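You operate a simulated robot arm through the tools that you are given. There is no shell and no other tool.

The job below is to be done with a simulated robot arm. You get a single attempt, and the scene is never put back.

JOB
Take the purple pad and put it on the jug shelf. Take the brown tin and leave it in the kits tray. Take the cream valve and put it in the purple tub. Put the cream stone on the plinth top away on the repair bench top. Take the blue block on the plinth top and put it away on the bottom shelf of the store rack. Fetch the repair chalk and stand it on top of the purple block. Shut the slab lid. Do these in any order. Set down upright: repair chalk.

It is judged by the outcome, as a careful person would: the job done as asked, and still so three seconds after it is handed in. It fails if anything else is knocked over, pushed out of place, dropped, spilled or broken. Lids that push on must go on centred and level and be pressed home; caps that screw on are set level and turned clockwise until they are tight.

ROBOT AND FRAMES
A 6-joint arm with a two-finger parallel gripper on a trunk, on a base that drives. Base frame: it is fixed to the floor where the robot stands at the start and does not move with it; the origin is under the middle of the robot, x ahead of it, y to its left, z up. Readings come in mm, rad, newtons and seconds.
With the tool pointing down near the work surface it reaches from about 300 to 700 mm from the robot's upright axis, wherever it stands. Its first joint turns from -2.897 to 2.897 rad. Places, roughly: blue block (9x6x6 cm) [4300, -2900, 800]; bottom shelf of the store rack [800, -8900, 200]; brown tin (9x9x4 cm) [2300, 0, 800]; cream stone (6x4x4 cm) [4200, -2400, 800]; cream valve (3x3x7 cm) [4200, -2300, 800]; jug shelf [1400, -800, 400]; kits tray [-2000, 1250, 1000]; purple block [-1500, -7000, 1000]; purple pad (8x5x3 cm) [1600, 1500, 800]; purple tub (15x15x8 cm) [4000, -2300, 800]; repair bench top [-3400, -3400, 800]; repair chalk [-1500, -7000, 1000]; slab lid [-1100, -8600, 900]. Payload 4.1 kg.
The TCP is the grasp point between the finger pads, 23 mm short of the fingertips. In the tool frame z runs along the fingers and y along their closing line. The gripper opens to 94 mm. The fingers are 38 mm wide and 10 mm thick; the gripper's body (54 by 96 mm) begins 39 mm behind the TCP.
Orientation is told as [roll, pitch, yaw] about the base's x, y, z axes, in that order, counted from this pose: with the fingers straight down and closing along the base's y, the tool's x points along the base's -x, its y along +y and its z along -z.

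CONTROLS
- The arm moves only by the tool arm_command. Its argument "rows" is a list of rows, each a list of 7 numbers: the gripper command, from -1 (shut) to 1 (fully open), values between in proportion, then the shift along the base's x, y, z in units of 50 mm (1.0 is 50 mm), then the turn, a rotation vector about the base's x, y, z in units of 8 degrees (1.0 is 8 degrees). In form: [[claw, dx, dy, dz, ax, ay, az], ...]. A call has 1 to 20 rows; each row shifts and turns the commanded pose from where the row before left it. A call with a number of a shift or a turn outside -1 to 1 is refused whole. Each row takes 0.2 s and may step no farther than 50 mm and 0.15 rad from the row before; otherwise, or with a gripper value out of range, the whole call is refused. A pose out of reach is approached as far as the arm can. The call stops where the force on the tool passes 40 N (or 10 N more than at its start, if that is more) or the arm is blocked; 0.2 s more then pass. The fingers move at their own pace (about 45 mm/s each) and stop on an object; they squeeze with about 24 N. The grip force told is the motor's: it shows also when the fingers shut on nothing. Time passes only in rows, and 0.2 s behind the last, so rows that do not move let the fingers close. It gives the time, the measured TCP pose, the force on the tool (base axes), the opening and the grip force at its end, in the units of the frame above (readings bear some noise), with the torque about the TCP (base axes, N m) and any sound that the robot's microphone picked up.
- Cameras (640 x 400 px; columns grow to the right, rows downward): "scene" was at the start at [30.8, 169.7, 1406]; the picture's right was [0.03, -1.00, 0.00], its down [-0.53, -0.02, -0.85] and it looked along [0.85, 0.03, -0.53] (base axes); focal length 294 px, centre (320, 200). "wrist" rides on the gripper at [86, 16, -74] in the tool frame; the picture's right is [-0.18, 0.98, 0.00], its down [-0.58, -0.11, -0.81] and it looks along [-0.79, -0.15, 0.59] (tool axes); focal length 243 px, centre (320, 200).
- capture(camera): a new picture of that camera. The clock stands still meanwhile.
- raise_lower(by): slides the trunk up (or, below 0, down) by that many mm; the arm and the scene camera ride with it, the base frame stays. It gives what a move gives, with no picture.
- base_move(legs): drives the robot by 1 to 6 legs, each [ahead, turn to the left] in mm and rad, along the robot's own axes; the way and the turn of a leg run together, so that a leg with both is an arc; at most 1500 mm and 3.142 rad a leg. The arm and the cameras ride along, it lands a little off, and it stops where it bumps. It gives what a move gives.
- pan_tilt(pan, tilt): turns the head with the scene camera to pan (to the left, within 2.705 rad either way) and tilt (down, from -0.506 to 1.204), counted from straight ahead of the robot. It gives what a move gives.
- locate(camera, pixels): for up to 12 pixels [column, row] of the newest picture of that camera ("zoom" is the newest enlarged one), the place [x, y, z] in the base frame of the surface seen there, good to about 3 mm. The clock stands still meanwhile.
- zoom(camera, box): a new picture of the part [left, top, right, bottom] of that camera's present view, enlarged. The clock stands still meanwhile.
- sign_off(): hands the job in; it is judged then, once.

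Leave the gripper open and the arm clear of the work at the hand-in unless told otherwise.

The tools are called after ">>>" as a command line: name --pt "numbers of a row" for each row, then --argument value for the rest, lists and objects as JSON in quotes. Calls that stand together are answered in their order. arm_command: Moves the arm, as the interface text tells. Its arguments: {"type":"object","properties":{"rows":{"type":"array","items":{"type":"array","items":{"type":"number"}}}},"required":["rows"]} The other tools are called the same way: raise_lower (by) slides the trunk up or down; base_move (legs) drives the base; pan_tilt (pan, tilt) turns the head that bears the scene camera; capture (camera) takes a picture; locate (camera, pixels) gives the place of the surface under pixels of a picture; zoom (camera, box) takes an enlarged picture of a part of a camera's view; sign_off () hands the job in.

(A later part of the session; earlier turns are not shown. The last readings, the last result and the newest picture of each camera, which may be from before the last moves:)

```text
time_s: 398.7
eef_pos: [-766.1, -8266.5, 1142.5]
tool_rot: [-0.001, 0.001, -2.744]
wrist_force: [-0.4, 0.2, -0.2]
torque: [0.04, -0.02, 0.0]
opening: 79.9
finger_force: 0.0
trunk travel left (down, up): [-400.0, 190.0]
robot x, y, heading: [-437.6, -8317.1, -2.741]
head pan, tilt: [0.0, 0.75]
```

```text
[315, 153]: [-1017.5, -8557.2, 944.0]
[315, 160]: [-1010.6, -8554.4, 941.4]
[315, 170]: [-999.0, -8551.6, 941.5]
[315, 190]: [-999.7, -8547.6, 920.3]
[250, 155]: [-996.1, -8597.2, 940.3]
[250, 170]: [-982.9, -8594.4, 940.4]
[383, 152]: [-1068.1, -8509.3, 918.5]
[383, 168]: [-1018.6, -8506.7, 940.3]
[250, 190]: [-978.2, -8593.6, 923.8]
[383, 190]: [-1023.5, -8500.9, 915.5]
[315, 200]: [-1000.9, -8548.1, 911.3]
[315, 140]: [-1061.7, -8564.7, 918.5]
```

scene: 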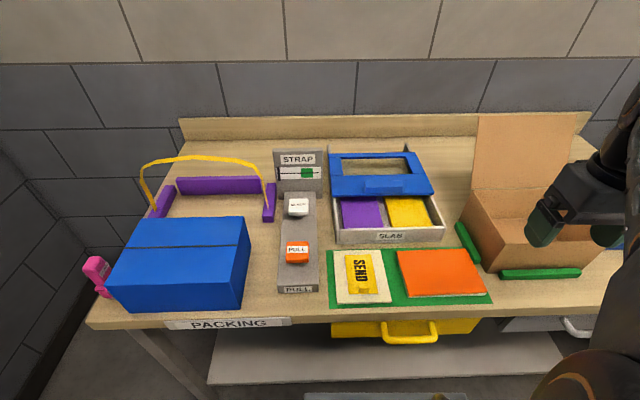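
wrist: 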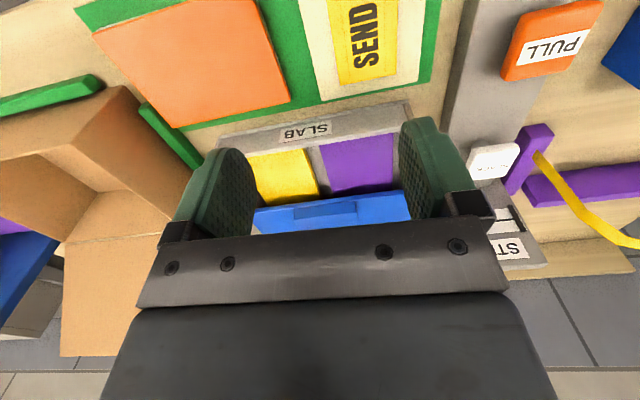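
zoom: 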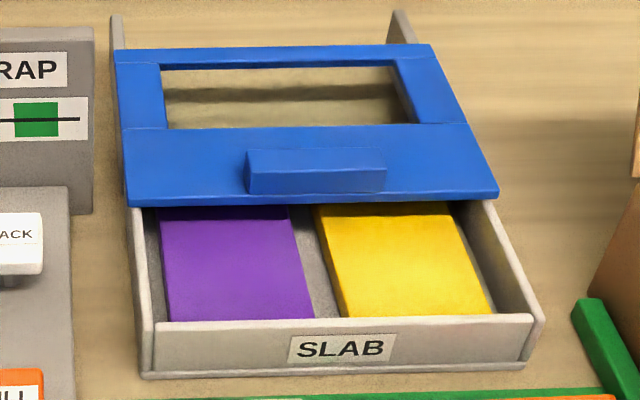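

Handle centre ≈(-1010,-8554), ~20 mm deep, 95 mm wide, top z≈941; lid must slide ~111 mm along (0.909,0.417) to the front. I'll turn the gripper 90° and move above the handle.

>>> arm_command --pt "0.06 -0.407 -0.479 -0.07 0 0 -0.917" --pt "0.06 -0.407 -0.479 -0.07 0 0 -0.917" --pt "0.06 -0.407 -0.479 -0.07 0 0 -0.917" --pt "0.06 -0.407 -0.479 -0.07 0 0 -0.917" --pt "0.06 -0.407 -0.479 -0.07 0 0 -0.917" --pt "0.06 -0.407 -0.479 -0.07 0 0 -0.917" --pt "0.06 -0.407 -0.479 -0.07 0 0 -0.917" --pt "0.06 -0.407 -0.479 -0.07 0 0 -0.917" --pt "0.06 -0.407 -0.479 -0.07 0 0 -0.917" --pt "0.06 -0.407 -0.479 -0.07 0 0 -0.917" --pt "0.06 -0.407 -0.479 -0.07 0 0 -0.917" --pt "0.06 -0.407 -0.479 -0.07 0 0 -0.917"

>>> capture --camera "wrist"

>>> capture --camera "scene"

```text
time_s: 401.3
eef_pos: [-1007.8, -8557.0, 1098.5]
tool_rot: [-0.002, 0.0, 1.998]
wrist_force: [-0.7, 0.3, 0.2]
torque: [0.02, 0.0, 0.0]
opening: 49.9
finger_force: 0.1
trunk travel left (down, up): [-400.0, 190.0]
robot x, y, heading: [-441.5, -8314.5, -2.743]
head pan, tilt: [0.0, 0.75]
```

```text
taken
```

wrist: 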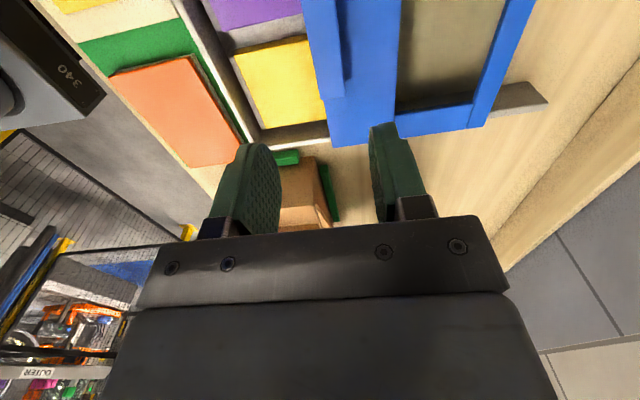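

```text
taken
```

scene: 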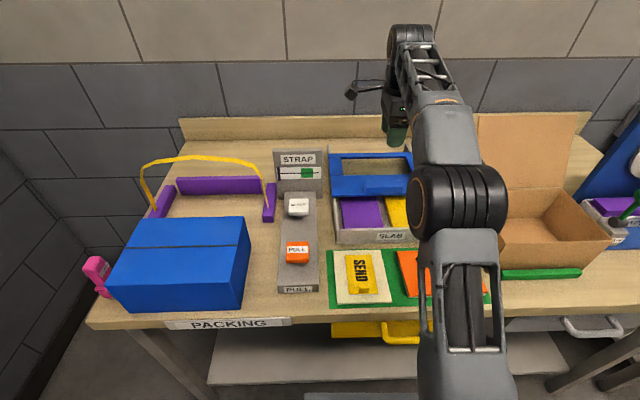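

I zoom in on the handle in the wrist view and locate it.

>>> zoom --camera "wrist" --box '[230, 0, 480, 150]'

>>> locate --camera "wrist" --pixels '[[318, 40], [325, 40], [332, 40], [340, 40], [346, 40], [330, 90], [340, 95], [310, 60], [390, 60], [365, 100]]'

```text
2.56 times, centred on (355, 75) of wrist
```

zoom: 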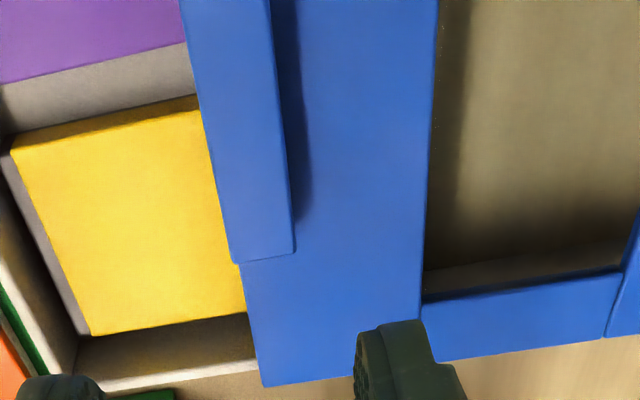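

```text
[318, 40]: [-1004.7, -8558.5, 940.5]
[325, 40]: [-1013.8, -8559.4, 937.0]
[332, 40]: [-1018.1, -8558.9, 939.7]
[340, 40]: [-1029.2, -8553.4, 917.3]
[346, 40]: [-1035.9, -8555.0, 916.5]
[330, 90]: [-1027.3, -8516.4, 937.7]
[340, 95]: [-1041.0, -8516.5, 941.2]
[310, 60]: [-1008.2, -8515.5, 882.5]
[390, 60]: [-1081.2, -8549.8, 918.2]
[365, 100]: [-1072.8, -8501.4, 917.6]
```

The handle's front face is flush with the lid's front edge; centre (-1009,-8553.5). I descend to z≈945 with fingers in front of and behind the handle.

>>> arm_command --pt "0.06 -0.02 0.07 -0.9 0 0 0" --pt "0.06 0 0 -0.9 0 0 0" --pt "0.06 0 0 -0.8 0 0 0" --pt "0.06 0 0 -0.2 0 0 0" --pt "0.06 0 0 -0.2 0 0 0" --pt "0.06 0 0 0 0 0 0"

>>> capture --camera "wrist"

```text
time_s: 402.7
eef_pos: [-1009.5, -8553.8, 950.9]
tool_rot: [-0.002, 0.0, 2.0]
wrist_force: [-0.2, 0.1, -0.1]
torque: [0.02, -0.02, 0.03]
opening: 49.8
finger_force: 0.1
trunk travel left (down, up): [-400.0, 190.0]
robot x, y, heading: [-441.4, -8314.7, -2.742]
head pan, tilt: [0.0, 0.75]
```

```text
taken
```

wrist: 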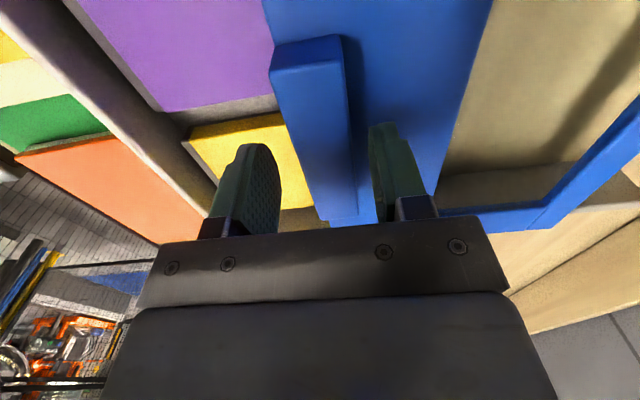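

The fingers straddle the handle. I lower 5 mm more and close.

>>> arm_command --pt "0.06 0 0 -0.1 0 0 0" --pt "-0.6 0 0 0 0 0 0" --pt "-1 0 0 0 0 0 0" --pt "-1 0 0 0 0 0 0"

>>> capture --camera "wrist"

```text
time_s: 403.7
eef_pos: [-1009.8, -8553.6, 944.7]
tool_rot: [-0.001, 0.0, 2.001]
wrist_force: [-1.2, 0.9, -0.4]
torque: [-0.2, 0.04, 0.85]
opening: 27.0
finger_force: 44.7
trunk travel left (down, up): [-400.0, 190.0]
robot x, y, heading: [-442.6, -8311.1, -2.741]
head pan, tilt: [0.0, 0.75]
```

```text
taken
```

wrist: 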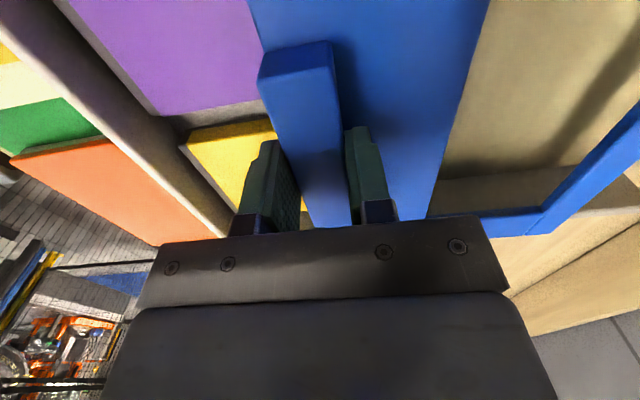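

Gripped the handle (27 mm). I pull toward the box front in 20 mm steps, watching the force.

>>> arm_command --pt "-1 0.364 0.167 0 0 0 0" --pt "-1 0.364 0.167 0 0 0 0"

>>> capture --camera "wrist"

>>> capture --camera "scene"

```text
time_s: 404.3
eef_pos: [-971.0, -8536.7, 944.7]
tool_rot: [-0.001, 0.0, 2.0]
wrist_force: [-1.0, 4.9, 0.1]
torque: [-0.3, 0.12, 1.36]
opening: 26.5
finger_force: 44.9
trunk travel left (down, up): [-400.0, 190.0]
robot x, y, heading: [-439.5, -8316.2, -2.734]
head pan, tilt: [0.0, 0.75]
```

```text
taken
```

wrist: 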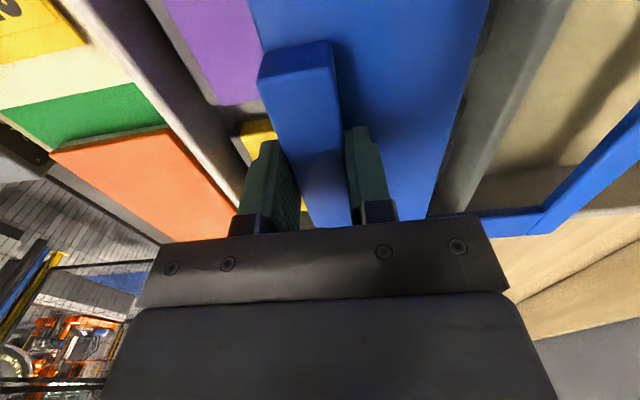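

```text
taken
```

scene: 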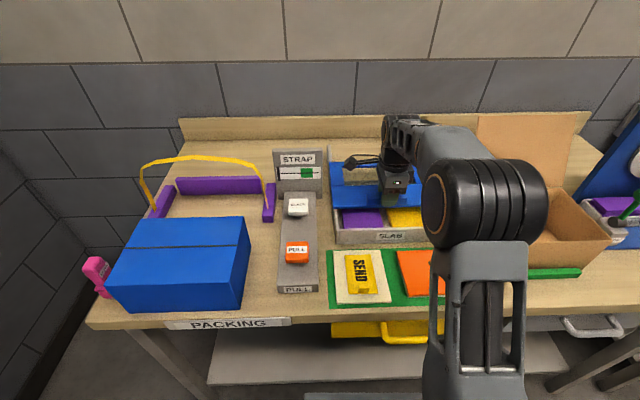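

The lid slides smoothly (42 mm so far), slight side force. I continue with a small direction correction.

>>> arm_command --pt "-1 0.356 0.187 0 0 0 0" --pt "-1 0.356 0.187 0 0 0 0"

```text
time_s: 404.9
eef_pos: [-936.0, -8518.2, 944.5]
tool_rot: [-0.005, 0.0, 2.003]
wrist_force: [1.6, -2.1, -4.5]
torque: [0.75, 0.71, 0.69]
opening: 26.8
finger_force: 44.6
trunk travel left (down, up): [-400.0, 190.0]
robot x, y, heading: [-440.1, -8311.9, -2.738]
head pan, tilt: [0.0, 0.75]
```

81.8 mm so far. I pull ~20 mm more, then check visually.

>>> arm_command --pt "-1 0.18 0.085 0 0 0 0" --pt "-1 0.18 0.085 0 0 0 0"

>>> capture --camera "wrist"

>>> zoom --camera "scene" --box '[310, 130, 470, 260]'

```text
time_s: 405.5
eef_pos: [-918.0, -8510.3, 944.1]
tool_rot: [-0.001, 0.002, 2.001]
wrist_force: [4.1, -6.6, 2.5]
torque: [0.17, -0.15, 0.84]
opening: 26.8
finger_force: 44.8
trunk travel left (down, up): [-400.0, 190.0]
robot x, y, heading: [-440.9, -8313.0, -2.741]
head pan, tilt: [0.0, 0.75]
```

```text
taken
```

wrist: 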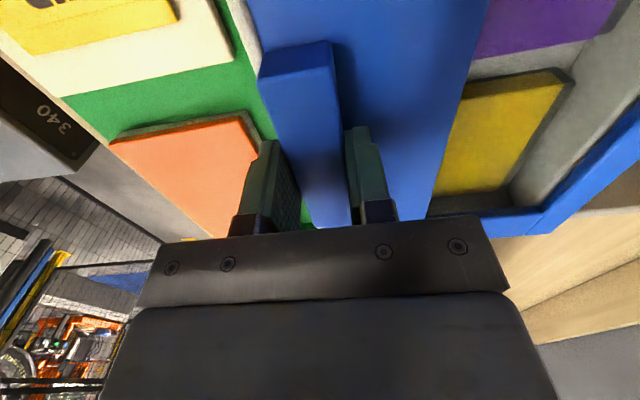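

```text
3.08 times, centred on (390, 195) of scene
```

zoom: 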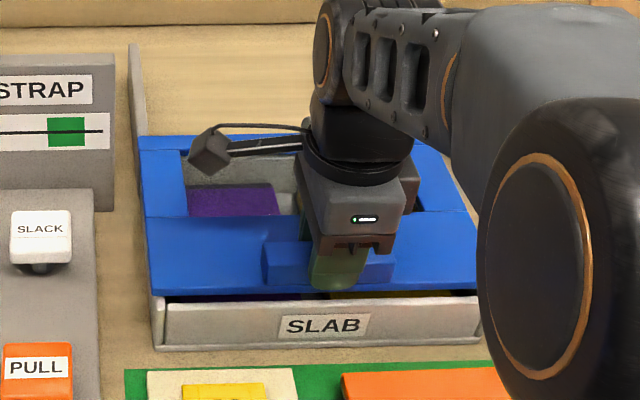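

A ~10 mm gap remains. I continue in 4–5 mm steps until it stops.

>>> arm_command --pt "-1 0.094 0.034 0 0 0 0" --pt "-1 0.094 0.034 0 0 0 0"

>>> zoom --camera "scene" --box '[310, 130, 470, 260]'

```text
time_s: 406.1
eef_pos: [-909.4, -8507.1, 944.3]
tool_rot: [-0.001, 0.003, 2.003]
wrist_force: [2.2, -6.1, 4.8]
torque: [-1.23, -0.51, 1.27]
opening: 27.0
finger_force: 44.7
trunk travel left (down, up): [-400.0, 190.0]
robot x, y, heading: [-441.6, -8317.0, -2.738]
head pan, tilt: [0.0, 0.75]
```

```text
3.08 times, centred on (390, 195) of scene
```

zoom: 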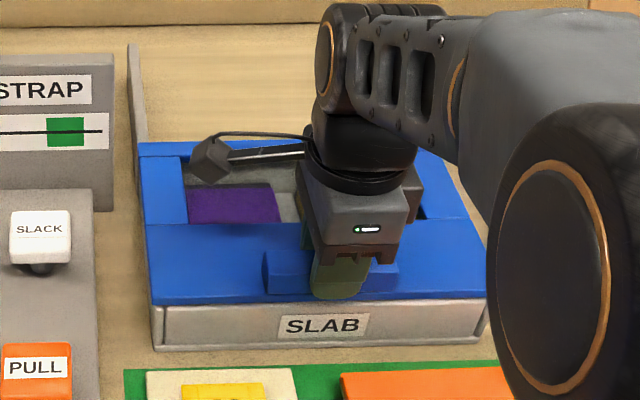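

The lid edge is nearly flush (110.6 mm). I pull 2–3 mm more steps to feel the end stop.

>>> arm_command --pt "-1 0.055 0.022 0 0 0 0" --pt "-1 0.04 0.016 0 0 0 0"

>>> zoom --camera "scene" --box '[310, 130, 470, 260]'

```text
time_s: 406.7
eef_pos: [-905.9, -8505.1, 944.6]
tool_rot: [0.003, 0.001, 2.002]
wrist_force: [-5.1, -10.9, 15.3]
torque: [-0.95, -0.62, 1.2]
opening: 26.6
finger_force: 45.3
trunk travel left (down, up): [-400.0, 190.0]
robot x, y, heading: [-441.1, -8315.9, -2.745]
head pan, tilt: [0.0, 0.75]
```

```text
3.08 times, centred on (390, 195) of scene
```

zoom: 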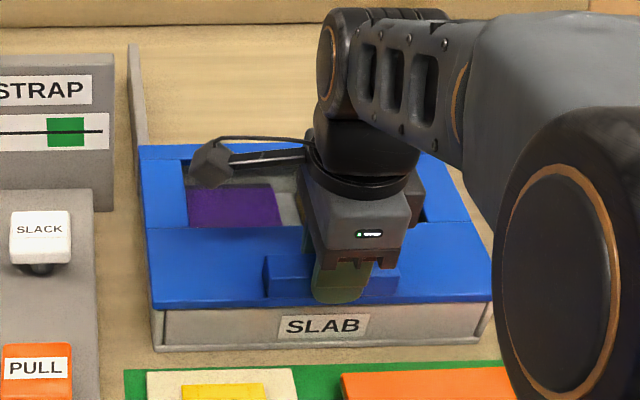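

Resistance begins (~9 N against the motion). One more small pull to confirm the stop.

>>> arm_command --pt "-1 0.045 0.021 0 0 0 0" --pt "-1 0 0 0 0 0 0"

```text
time_s: 407.3
eef_pos: [-904.8, -8504.7, 943.6]
tool_rot: [0.004, 0.0, 2.002]
wrist_force: [-20.8, -18.6, 13.4]
torque: [-0.77, 0.18, 1.03]
opening: 26.7
finger_force: 44.8
trunk travel left (down, up): [-400.0, 190.0]
robot x, y, heading: [-441.0, -8316.4, -2.74]
head pan, tilt: [0.0, 0.75]
```

It is against the stop (27 N). I relieve the pull by ~2 mm of command, open, and lift away.

>>> arm_command --pt "-1 -0.03 -0.012 0 0 0 0" --pt "0.06 0 0 0 0 0 0" --pt "0.06 0 0 0 0 0 0" --pt "0.06 0 0 0.3 0 0 0" --pt "0.06 0 0 0.9 0 0 0" --pt "0.06 0 0 0.9 0 0 0" --pt "0.06 0 0 0.9 0 0 0"

>>> capture --camera "wrist"

>>> zoom --camera "scene" --box '[310, 130, 470, 260]'

```text
time_s: 408.9
eef_pos: [-905.9, -8504.8, 1095.1]
tool_rot: [0.0, 0.001, 1.999]
wrist_force: [-0.1, 0.7, 0.5]
torque: [0.01, 0.0, 0.0]
opening: 49.7
finger_force: 0.0
trunk travel left (down, up): [-400.0, 190.0]
robot x, y, heading: [-437.1, -8313.2, -2.741]
head pan, tilt: [0.0, 0.75]
```

```text
taken
```

wrist: 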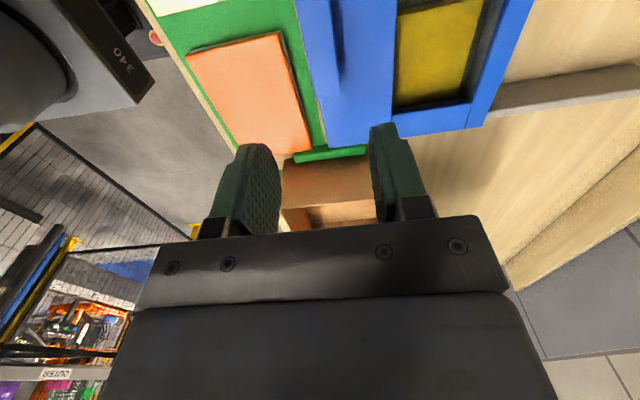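

```text
3.08 times, centred on (390, 195) of scene
```

zoom: 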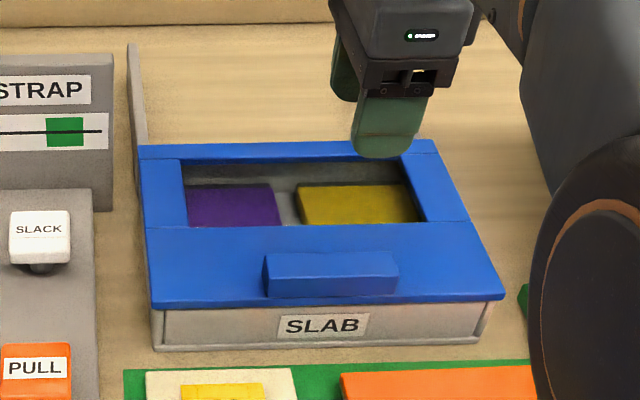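

The lid is shut. I check that the box itself wasn't dragged (front was at (-843,-8621)…(-952,-8385)).

>>> locate --camera "zoom" --pixels '[[155, 302], [500, 295], [160, 345], [480, 338], [325, 335], [140, 150], [435, 145], [325, 300], [130, 50]]'

```text
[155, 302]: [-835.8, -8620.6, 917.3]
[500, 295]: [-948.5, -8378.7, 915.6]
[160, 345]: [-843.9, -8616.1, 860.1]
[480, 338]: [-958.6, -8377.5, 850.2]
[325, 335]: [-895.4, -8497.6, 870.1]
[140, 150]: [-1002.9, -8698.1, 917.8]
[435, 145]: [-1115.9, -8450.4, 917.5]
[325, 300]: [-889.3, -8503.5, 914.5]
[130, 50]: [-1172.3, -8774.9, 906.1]
```

Box unmoved; lid at its stop. I retract the arm and turn it back to neutral, then head to the FITTING bench for the chalk.

>>> arm_command --pt "0.3 0.182 0.065 0 0 0 0.919" --pt "0.3 0.182 0.065 0 0 0 0.919" --pt "0.3 0.182 0.065 0 0 0 0.919" --pt "0.3 0.182 0.065 0 0 0 0.919" --pt "0.3 0.182 0.065 0 0 0 0.919" --pt "0.3 0.182 0.065 0 0 0 0.919" --pt "0.3 0.182 0.065 0 0 0 0.919" --pt "0.3 0.182 0.065 0 0 0 0.919" --pt "0.3 0.182 0.065 0 0 0 0.919" --pt "0.3 0.182 0.065 0 0 0 0.919" --pt "0.3 0.182 0.065 0 0 0 0.919" --pt "0.3 0.182 0.065 0 0 0 0.919"

>>> base_move --legs '[[-350, 0], [0, -0.9]]'

>>> pan_tilt --pan 0.0 --tilt 0.45

>>> capture --camera "scene"

```text
time_s: 411.5
eef_pos: [-794.1, -8465.3, 1096.2]
tool_rot: [-0.002, 0.002, -2.74]
wrist_force: [-1.0, 0.6, -0.4]
torque: [0.03, 0.02, 0.0]
opening: 61.2
finger_force: 0.1
trunk travel left (down, up): [-400.0, 190.0]
robot x, y, heading: [-439.5, -8314.1, -2.744]
head pan, tilt: [0.0, 0.75]
```

```text
time_s: 416.0
eef_pos: [-458.8, -7997.7, 1095.9]
tool_rot: [-0.002, 0.002, 2.649]
wrist_force: [-0.7, -0.1, 0.6]
torque: [0.01, 0.02, -0.02]
opening: 61.3
finger_force: 0.1
trunk travel left (down, up): [-400.0, 190.0]
robot x, y, heading: [-116.4, -8177.0, 2.656]
head pan, tilt: [0.0, 0.75]
```

```text
time_s: 416.8
eef_pos: [-457.5, -7997.8, 1096.7]
tool_rot: [-0.001, 0.001, 2.649]
wrist_force: [0.2, 0.3, -0.1]
torque: [0.01, 0.01, 0.02]
opening: 61.4
finger_force: 0.2
trunk travel left (down, up): [-400.0, 190.0]
robot x, y, heading: [-120.2, -8177.7, 2.649]
head pan, tilt: [0.0, 0.45]
```

```text
taken
```

scene: 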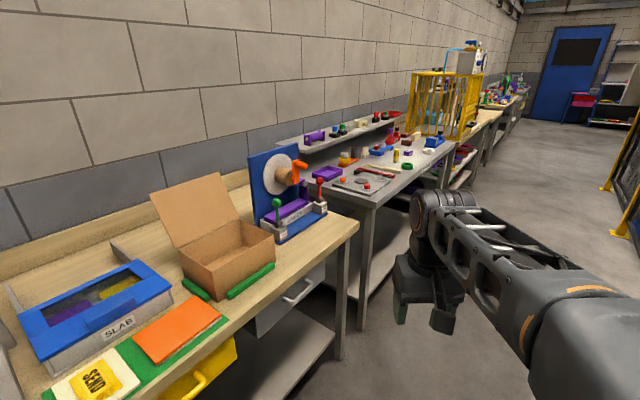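

The FITTING bench with an upper rail shelf is further up. I drive along the aisle to about (-700,-7000) and face that bench.

>>> base_move --legs '[[0, -0.62], [1250, 0], [0, 1.2]]'

>>> pan_tilt --pan 0.2 --tilt 0.5

>>> capture --camera "scene"

```text
time_s: 427.9
eef_pos: [-1064.8, -7081.5, 1094.7]
tool_rot: [-0.002, 0.001, -3.055]
wrist_force: [-0.1, 1.0, -0.4]
torque: [-0.01, 0.0, 0.0]
opening: 61.2
finger_force: 0.1
trunk travel left (down, up): [-400.0, 190.0]
robot x, y, heading: [-681.6, -7047.1, -3.057]
head pan, tilt: [0.0, 0.45]
```

```text
time_s: 428.6
eef_pos: [-1064.6, -7083.4, 1095.0]
tool_rot: [-0.002, 0.0, -3.051]
wrist_force: [-0.1, -0.2, 0.1]
torque: [0.01, 0.0, 0.0]
opening: 61.2
finger_force: 0.0
trunk travel left (down, up): [-400.0, 190.0]
robot x, y, heading: [-679.7, -7044.4, -3.054]
head pan, tilt: [0.201, 0.499]
```

```text
taken
```

scene: 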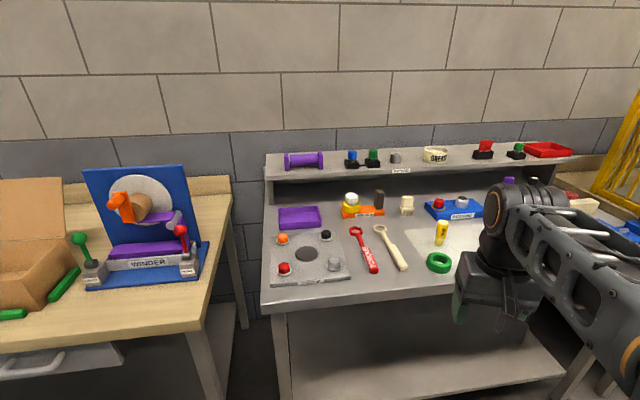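

I zoom in on the bench and its shelf to find the chalk and the purple block.

>>> zoom --camera "scene" --box '[250, 130, 490, 280]'

>>> zoom --camera "scene" --box '[270, 130, 430, 210]'

>>> zoom --camera "scene" --box '[400, 130, 600, 230]'

```text
2.67 times, centred on (370, 205) of scene
```

zoom: 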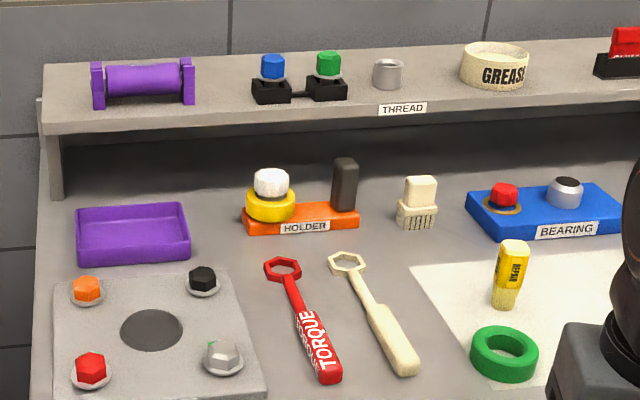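

```text
4.00 times, centred on (350, 170) of scene
```

zoom: 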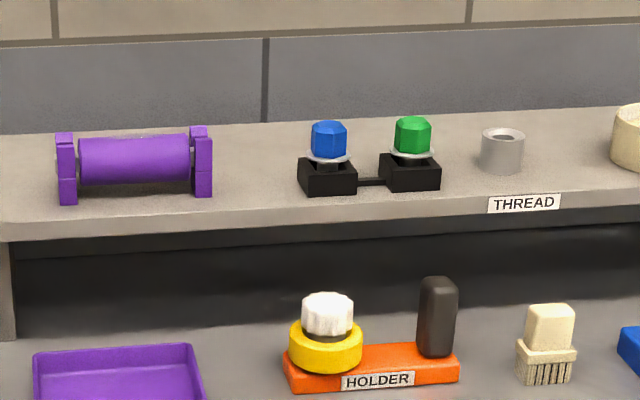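

```text
3.20 times, centred on (500, 180) of scene
```

zoom: 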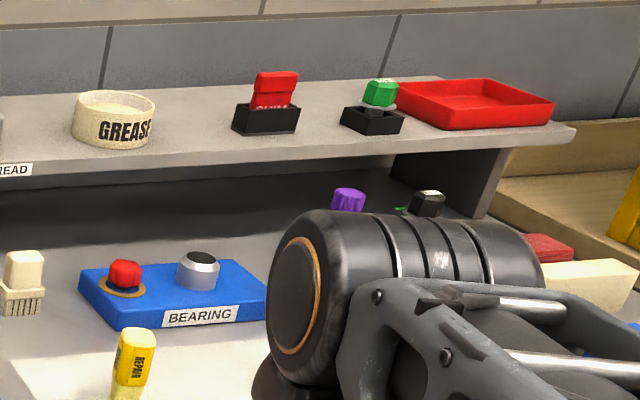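

The yellow stick labelled "REPAIR" at scene (441,232) is the repair chalk. I locate it and move the arm aside to find the purple block.

>>> locate --camera "scene" --pixels '[[441, 232], [441, 243], [443, 222], [438, 262], [508, 182], [460, 210], [300, 160], [520, 195], [300, 215], [410, 265], [300, 300], [440, 300]]'

>>> arm_command --pt "0.3 0.5 0.7 0.4 0 0 0" --pt "0.3 0.5 0.7 0.4 0 0 0" --pt "0.3 0.5 0.7 0.4 0 0 0" --pt "0.3 0 0.9 0 0 0 0"

>>> capture --camera "scene"

```text
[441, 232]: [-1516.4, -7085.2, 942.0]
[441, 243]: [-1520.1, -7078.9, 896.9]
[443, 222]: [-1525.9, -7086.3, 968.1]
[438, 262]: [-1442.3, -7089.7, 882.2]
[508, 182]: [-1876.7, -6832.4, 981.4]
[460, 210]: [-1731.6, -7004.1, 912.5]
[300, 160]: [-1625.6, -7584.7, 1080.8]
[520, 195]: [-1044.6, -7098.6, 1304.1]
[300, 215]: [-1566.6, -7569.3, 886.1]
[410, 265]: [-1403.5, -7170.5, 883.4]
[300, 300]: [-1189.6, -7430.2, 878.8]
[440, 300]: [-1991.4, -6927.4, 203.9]
```

```text
time_s: 429.6
eef_pos: [-989.1, -6929.5, 1156.5]
tool_rot: [-0.001, 0.0, -3.053]
wrist_force: [0.0, -0.8, 0.4]
torque: [0.01, 0.0, -0.01]
opening: 61.0
finger_force: 0.1
trunk travel left (down, up): [-400.0, 190.0]
robot x, y, heading: [-682.1, -7046.2, -3.053]
head pan, tilt: [0.201, 0.499]
```

```text
taken
```

scene: 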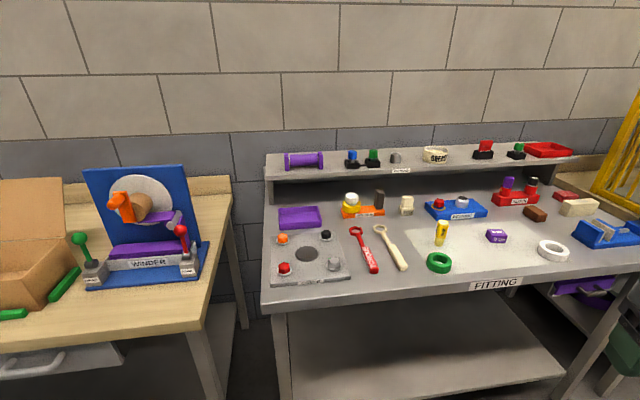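

Now visible: purple block at (497,236), chalk at (441,232). I zoom there.

>>> zoom --camera "scene" --box '[400, 190, 560, 290]'

>>> locate --camera "zoom" --pixels '[[165, 125], [165, 200], [150, 290], [390, 180], [370, 165], [420, 170], [365, 195], [425, 200], [395, 160], [330, 200], [250, 250], [610, 240]]'

```text
4.00 times, centred on (480, 240) of scene
```

zoom: 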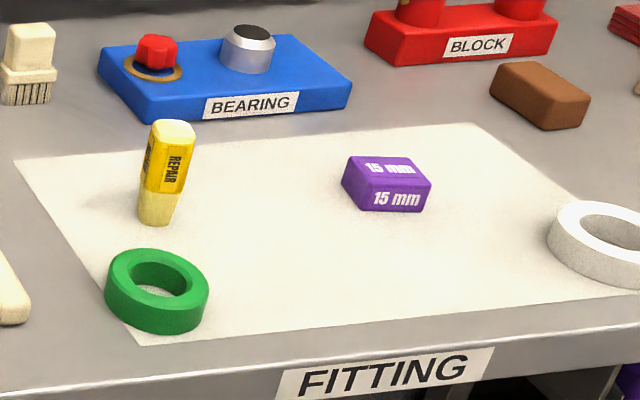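

```text
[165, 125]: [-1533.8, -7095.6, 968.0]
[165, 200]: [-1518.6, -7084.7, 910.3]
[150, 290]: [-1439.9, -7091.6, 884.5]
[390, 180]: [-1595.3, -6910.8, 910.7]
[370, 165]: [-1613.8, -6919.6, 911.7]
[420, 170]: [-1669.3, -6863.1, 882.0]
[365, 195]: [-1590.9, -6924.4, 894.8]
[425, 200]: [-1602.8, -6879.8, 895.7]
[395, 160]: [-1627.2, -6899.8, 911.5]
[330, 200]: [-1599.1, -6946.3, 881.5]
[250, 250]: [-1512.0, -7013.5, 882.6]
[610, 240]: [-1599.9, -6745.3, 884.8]
```

>>> locate --camera "scene" --pixels '[[495, 278], [280, 306], [590, 262], [380, 295], [495, 290], [300, 390], [610, 270], [560, 255]]'

```text
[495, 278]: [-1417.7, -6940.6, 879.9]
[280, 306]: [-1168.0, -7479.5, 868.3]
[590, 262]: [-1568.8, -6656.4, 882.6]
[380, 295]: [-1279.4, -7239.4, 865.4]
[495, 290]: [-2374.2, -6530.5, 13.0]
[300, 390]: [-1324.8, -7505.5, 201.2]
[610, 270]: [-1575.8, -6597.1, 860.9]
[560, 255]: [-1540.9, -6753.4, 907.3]
```

Bench front edge and items are mapped: chalk (-1522,-7086), purple block (-1610,-6900), bench z≈882. I drive to a stance at (-1094,-6775) facing -2.708.

>>> base_move --legs '[[0, -0.67], [490, 0], [0, 1.015]]'

>>> pan_tilt --pan 0.0 --tilt 0.75

>>> capture --camera "scene"

>>> capture --camera "wrist"

```text
time_s: 436.9
eef_pos: [-1423.4, -6788.1, 1155.2]
tool_rot: [-0.002, 0.002, -2.682]
wrist_force: [0.1, 0.0, -0.3]
torque: [0.02, 0.0, -0.01]
opening: 61.3
finger_force: 0.1
trunk travel left (down, up): [-400.0, 190.0]
robot x, y, heading: [-1093.5, -6784.2, -2.683]
head pan, tilt: [0.201, 0.499]
```

```text
time_s: 437.7
eef_pos: [-1424.1, -6787.2, 1155.1]
tool_rot: [-0.001, 0.002, -2.682]
wrist_force: [0.4, 0.8, 0.9]
torque: [0.01, 0.01, -0.01]
opening: 61.0
finger_force: 0.1
trunk travel left (down, up): [-400.0, 190.0]
robot x, y, heading: [-1091.3, -6787.3, -2.684]
head pan, tilt: [0.0, 0.75]
```

```text
taken
```

scene: 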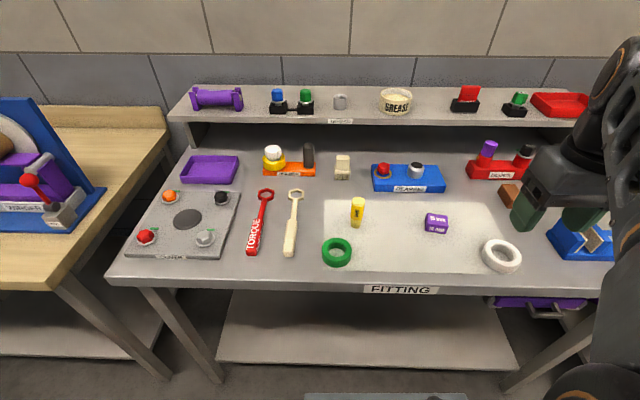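

```text
taken
```

wrist: 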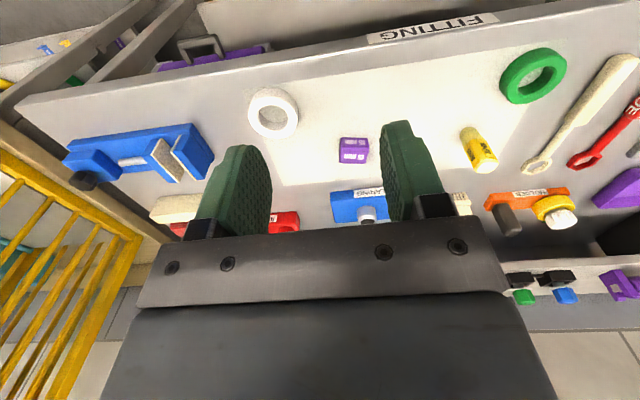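

Great view. I zoom on chalk and block in both cameras and locate.

>>> zoom --camera "scene" --box '[320, 180, 480, 280]'

>>> locate --camera "zoom" --pixels '[[152, 75], [150, 110], [150, 140], [148, 180], [135, 110], [170, 110], [425, 132], [498, 140], [505, 160], [430, 150], [462, 145], [465, 190]]'

>>> zoom --camera "wrist" --box '[320, 100, 520, 225]'

>>> locate --camera "wrist" --pixels '[[466, 133], [478, 150], [486, 168], [342, 140], [365, 140], [342, 160], [366, 160], [354, 150], [354, 143], [354, 158]]'

```text
4.00 times, centred on (400, 230) of scene
```

zoom: 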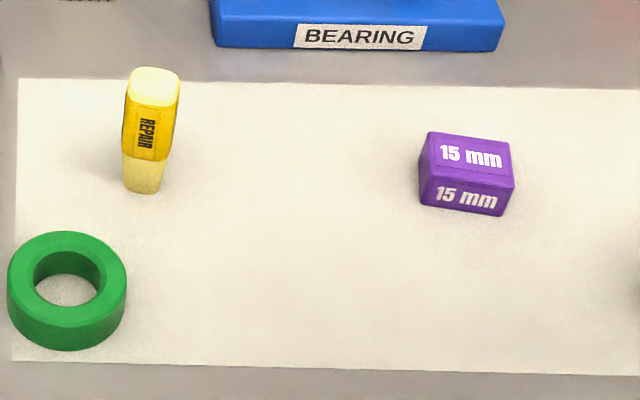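

```text
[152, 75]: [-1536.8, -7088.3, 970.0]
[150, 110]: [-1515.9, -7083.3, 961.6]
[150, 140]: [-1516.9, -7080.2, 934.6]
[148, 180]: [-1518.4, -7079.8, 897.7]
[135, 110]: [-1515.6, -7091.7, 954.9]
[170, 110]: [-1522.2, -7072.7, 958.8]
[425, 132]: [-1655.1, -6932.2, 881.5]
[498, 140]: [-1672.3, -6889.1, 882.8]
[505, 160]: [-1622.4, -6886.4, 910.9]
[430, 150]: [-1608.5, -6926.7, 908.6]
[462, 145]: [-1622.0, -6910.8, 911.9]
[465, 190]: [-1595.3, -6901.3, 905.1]
```

```text
3.20 times, centred on (420, 162) of wrist
```

zoom: 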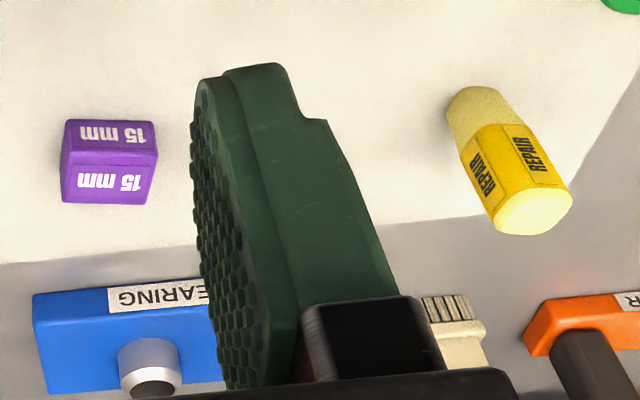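

```text
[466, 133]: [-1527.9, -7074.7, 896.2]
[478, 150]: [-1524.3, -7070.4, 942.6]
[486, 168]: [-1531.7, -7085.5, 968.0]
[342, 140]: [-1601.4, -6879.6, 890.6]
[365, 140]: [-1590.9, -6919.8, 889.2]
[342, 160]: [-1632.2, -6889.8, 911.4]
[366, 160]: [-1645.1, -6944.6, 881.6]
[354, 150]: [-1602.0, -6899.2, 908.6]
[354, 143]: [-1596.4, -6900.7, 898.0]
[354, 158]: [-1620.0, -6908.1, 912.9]
```

>>> zoom --camera "wrist" --box '[450, 115, 514, 180]'

>>> zoom --camera "scene" --box '[335, 185, 383, 235]'

```text
6.15 times, centred on (482, 148) of wrist
```

zoom: 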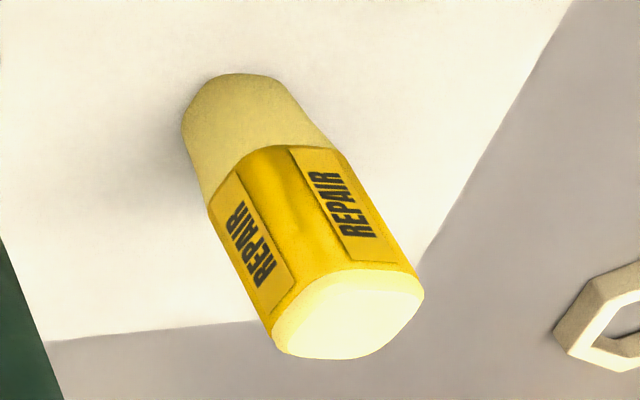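

```text
8.00 times, centred on (359, 210) of scene
```

zoom: 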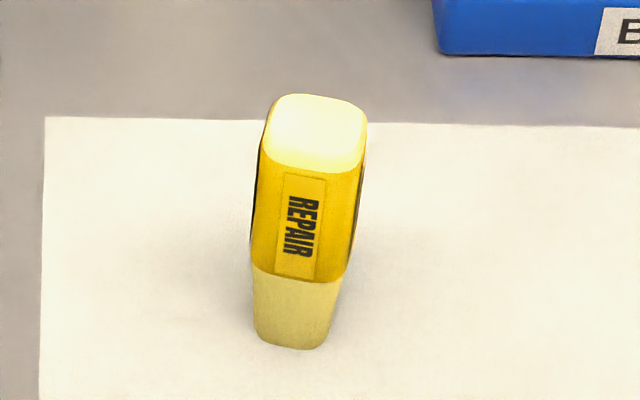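

>>> locate --camera "zoom" --pixels '[[265, 190], [285, 195], [310, 200], [330, 205], [348, 208], [275, 110], [345, 110], [355, 160], [275, 155], [315, 130], [262, 330], [320, 335]]'

>>> zoom --camera "wrist" --box '[450, 115, 514, 180]'

>>> locate --camera "zoom" --pixels '[[290, 300], [345, 278], [405, 285], [400, 320], [345, 350], [290, 345], [350, 315], [230, 100], [210, 170], [300, 130], [250, 250], [340, 220]]'

```text
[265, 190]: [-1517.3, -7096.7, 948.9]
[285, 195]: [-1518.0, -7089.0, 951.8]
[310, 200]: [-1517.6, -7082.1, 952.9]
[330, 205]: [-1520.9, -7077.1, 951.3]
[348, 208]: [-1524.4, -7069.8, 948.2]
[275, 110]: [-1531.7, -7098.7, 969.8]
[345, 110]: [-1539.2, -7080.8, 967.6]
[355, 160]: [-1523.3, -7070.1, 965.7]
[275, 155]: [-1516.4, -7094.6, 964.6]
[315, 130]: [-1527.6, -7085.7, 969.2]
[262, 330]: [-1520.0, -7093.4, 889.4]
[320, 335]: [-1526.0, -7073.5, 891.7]
```

```text
6.15 times, centred on (482, 148) of wrist
```

zoom: 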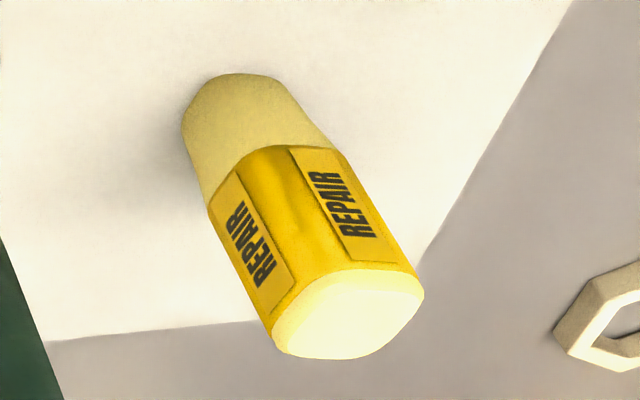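

```text
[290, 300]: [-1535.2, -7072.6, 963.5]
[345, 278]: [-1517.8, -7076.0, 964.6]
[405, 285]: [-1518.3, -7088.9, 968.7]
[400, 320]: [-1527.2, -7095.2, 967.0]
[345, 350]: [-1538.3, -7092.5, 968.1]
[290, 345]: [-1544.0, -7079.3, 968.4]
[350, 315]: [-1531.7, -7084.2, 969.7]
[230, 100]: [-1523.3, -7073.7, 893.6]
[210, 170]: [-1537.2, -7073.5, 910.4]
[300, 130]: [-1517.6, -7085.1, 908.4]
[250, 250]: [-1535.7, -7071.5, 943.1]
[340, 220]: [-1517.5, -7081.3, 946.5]
```

Chalk: rounded-square prism ~26 mm, centre ≈(-1530,-7084.5), faces at yaw ≈0.235, z 882–970. Now the purple block in detail.

>>> zoom --camera "scene" --box '[412, 200, 460, 245]'

>>> locate --camera "zoom" --pixels '[[250, 110], [390, 125], [400, 185], [235, 165], [320, 145], [235, 240], [390, 265], [320, 120], [320, 170], [245, 140], [395, 155]]'

>>> zoom --camera "wrist" --box '[330, 125, 380, 172]'

```text
8.89 times, centred on (436, 222) of scene
```

zoom: 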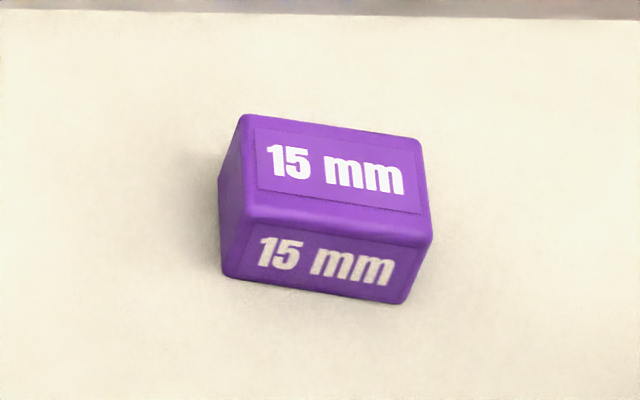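

```text
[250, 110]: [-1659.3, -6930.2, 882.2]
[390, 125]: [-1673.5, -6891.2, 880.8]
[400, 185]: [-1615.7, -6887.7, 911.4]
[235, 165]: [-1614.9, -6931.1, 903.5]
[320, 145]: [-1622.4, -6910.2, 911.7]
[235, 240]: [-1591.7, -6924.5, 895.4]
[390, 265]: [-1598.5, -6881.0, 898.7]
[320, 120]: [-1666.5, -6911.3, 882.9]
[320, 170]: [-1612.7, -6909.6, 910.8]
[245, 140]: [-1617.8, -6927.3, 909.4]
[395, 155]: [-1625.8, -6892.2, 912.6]
```

```text
8.51 times, centred on (355, 148) of wrist
```

zoom: 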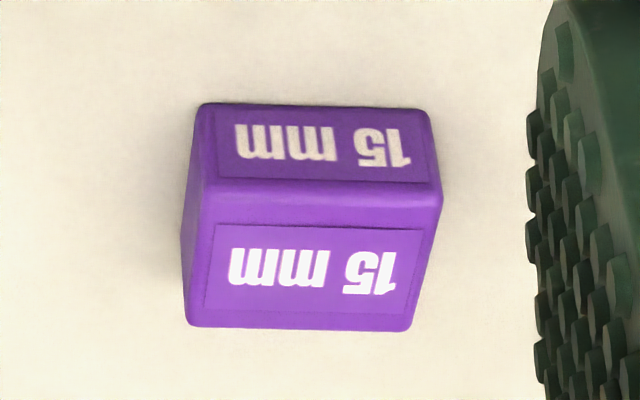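

>>> locate --camera "zoom" --pixels '[[213, 205], [432, 207], [405, 320], [195, 316], [312, 265], [312, 210], [312, 320], [208, 265], [420, 265]]'

>>> zoom --camera "scene" --box '[412, 200, 460, 245]'

>>> locate --camera "zoom" --pixels '[[252, 122], [412, 143], [424, 228], [240, 210], [330, 165], [330, 222], [330, 132], [245, 165], [418, 185]]'

```text
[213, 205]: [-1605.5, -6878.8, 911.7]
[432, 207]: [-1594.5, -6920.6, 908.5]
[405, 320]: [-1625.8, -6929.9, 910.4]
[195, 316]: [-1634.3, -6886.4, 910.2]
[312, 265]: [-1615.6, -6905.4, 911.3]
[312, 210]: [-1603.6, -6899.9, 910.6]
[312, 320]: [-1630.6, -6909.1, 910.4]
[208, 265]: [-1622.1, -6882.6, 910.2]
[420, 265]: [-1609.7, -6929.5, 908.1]
```

```text
8.89 times, centred on (436, 222) of scene
```

zoom: 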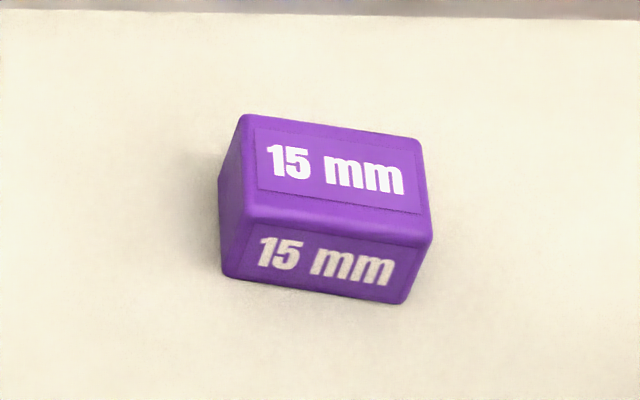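

```text
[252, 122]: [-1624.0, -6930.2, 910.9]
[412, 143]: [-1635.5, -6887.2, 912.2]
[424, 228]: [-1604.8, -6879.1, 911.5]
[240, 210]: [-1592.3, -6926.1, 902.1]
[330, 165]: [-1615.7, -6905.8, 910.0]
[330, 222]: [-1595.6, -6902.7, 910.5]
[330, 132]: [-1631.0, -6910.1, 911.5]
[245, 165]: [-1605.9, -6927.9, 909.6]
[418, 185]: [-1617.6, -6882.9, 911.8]
```

Block top centre (-1615,-6904.5), z≈911, yaw ≈0.255. Now I move above the chalk with fingers aligned to its faces.

>>> arm_command --pt "0.3 -0.265 -0.744 -0.2375 0 0 -0.2" --pt "0.3 -0.265 -0.744 -0.2375 0 0 -0.2" --pt "0.3 -0.265 -0.744 -0.2375 0 0 -0.2" --pt "0.3 -0.265 -0.744 -0.2375 0 0 -0.2" --pt "0.3 -0.265 -0.744 -0.2375 0 0 -0.2" --pt "0.3 -0.265 -0.744 -0.2375 0 0 -0.2" --pt "0.3 -0.265 -0.744 -0.2375 0 0 -0.2" --pt "0.3 -0.265 -0.744 -0.2375 0 0 -0.2"

>>> capture --camera "wrist"

>>> capture --camera "scene"

```text
time_s: 439.5
eef_pos: [-1529.8, -7086.3, 1060.0]
tool_rot: [-0.003, 0.001, -2.906]
wrist_force: [0.6, 0.6, 1.4]
torque: [0.0, -0.02, 0.0]
opening: 61.1
finger_force: 0.2
trunk travel left (down, up): [-400.0, 190.0]
robot x, y, heading: [-1094.4, -6785.9, -2.677]
head pan, tilt: [0.0, 0.75]
```

```text
taken
```

wrist: 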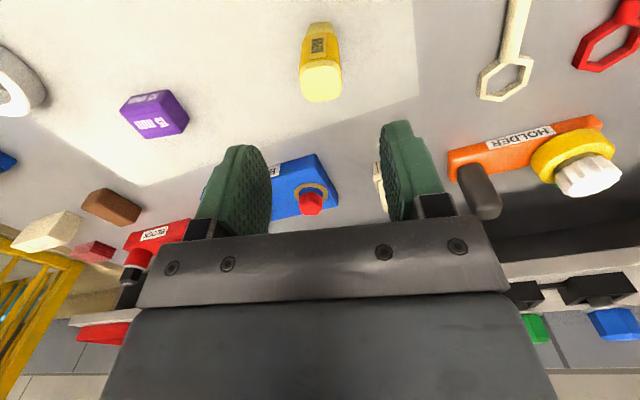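

```text
taken
```

scene: 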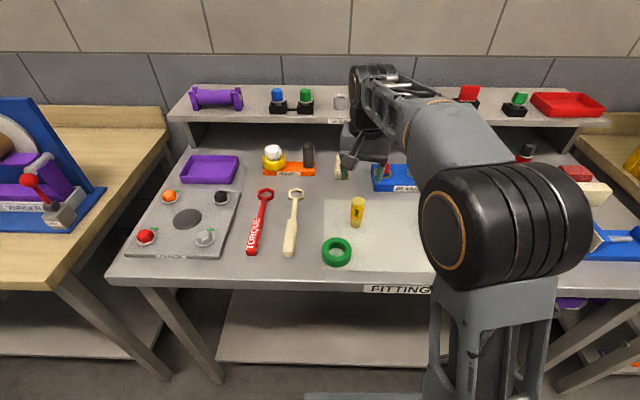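

The chalk is centred at (322,84), as expected. I descend in two stages to z≈938.

>>> arm_command --pt "0.3 0 0.02 -0.6 0 0 0" --pt "0.3 0 0 -0.6 0 0 0"

>>> capture --camera "wrist"

```text
time_s: 440.1
eef_pos: [-1531.4, -7086.3, 1001.7]
tool_rot: [-0.001, 0.001, -2.905]
wrist_force: [0.8, -1.0, 0.5]
torque: [0.0, 0.0, 0.0]
opening: 60.8
finger_force: 0.2
trunk travel left (down, up): [-400.0, 190.0]
robot x, y, heading: [-1094.5, -6782.3, -2.68]
head pan, tilt: [0.0, 0.75]
```

```text
taken
```

wrist: 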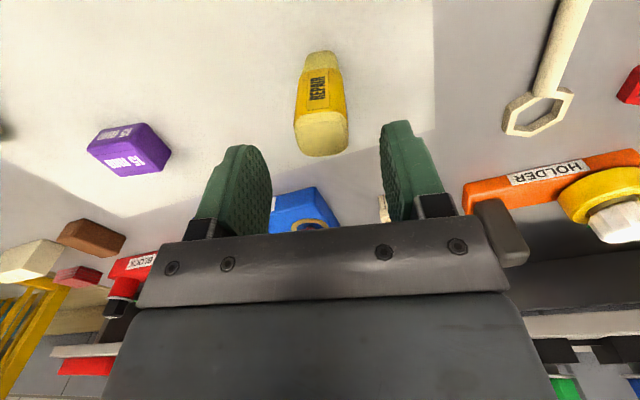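

Still well aligned. I descend to z≈939 and close on the chalk.

>>> arm_command --pt "0.3 0 0.02 -0.6 0 0 0" --pt "0.3 0 0 -0.65 0 0 0" --pt "0.3 0 0 0 0 0 0" --pt "-0.3 0 0 0 0 0 0" --pt "-1 0 0 0 0 0 0" --pt "-1 0 0 0 0 0 0" --pt "-1 0 0 0 0 0 0"

>>> capture --camera "wrist"

>>> zoom --camera "scene" --box '[310, 150, 430, 280]'

```text
time_s: 441.7
eef_pos: [-1530.8, -7085.0, 936.7]
tool_rot: [-0.001, 0.002, -2.906]
wrist_force: [0.0, -1.0, 0.4]
torque: [0.0, 0.01, 0.02]
opening: 29.6
finger_force: 24.1
trunk travel left (down, up): [-400.0, 190.0]
robot x, y, heading: [-1095.1, -6783.2, -2.685]
head pan, tilt: [0.0, 0.75]
```

```text
taken
```

wrist: 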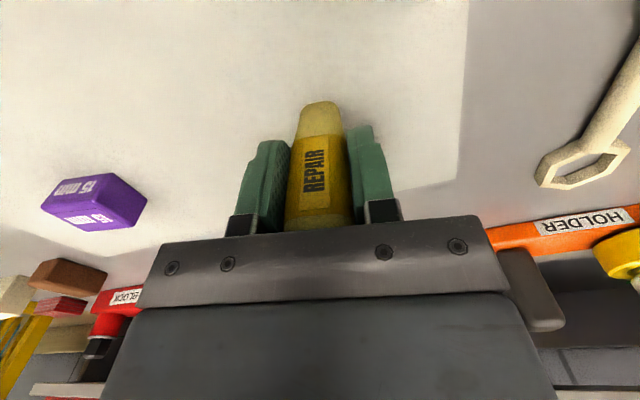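

```text
3.08 times, centred on (370, 215) of scene
```

zoom: 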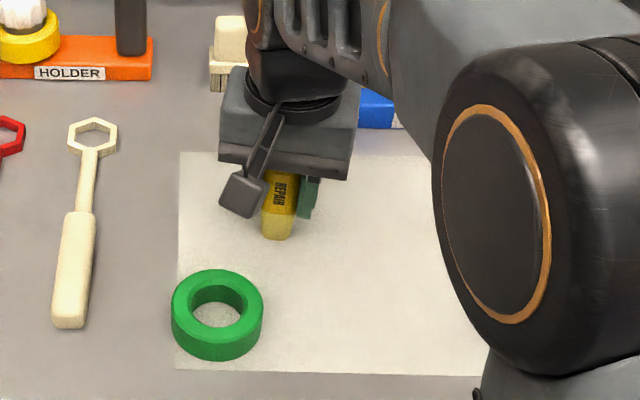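

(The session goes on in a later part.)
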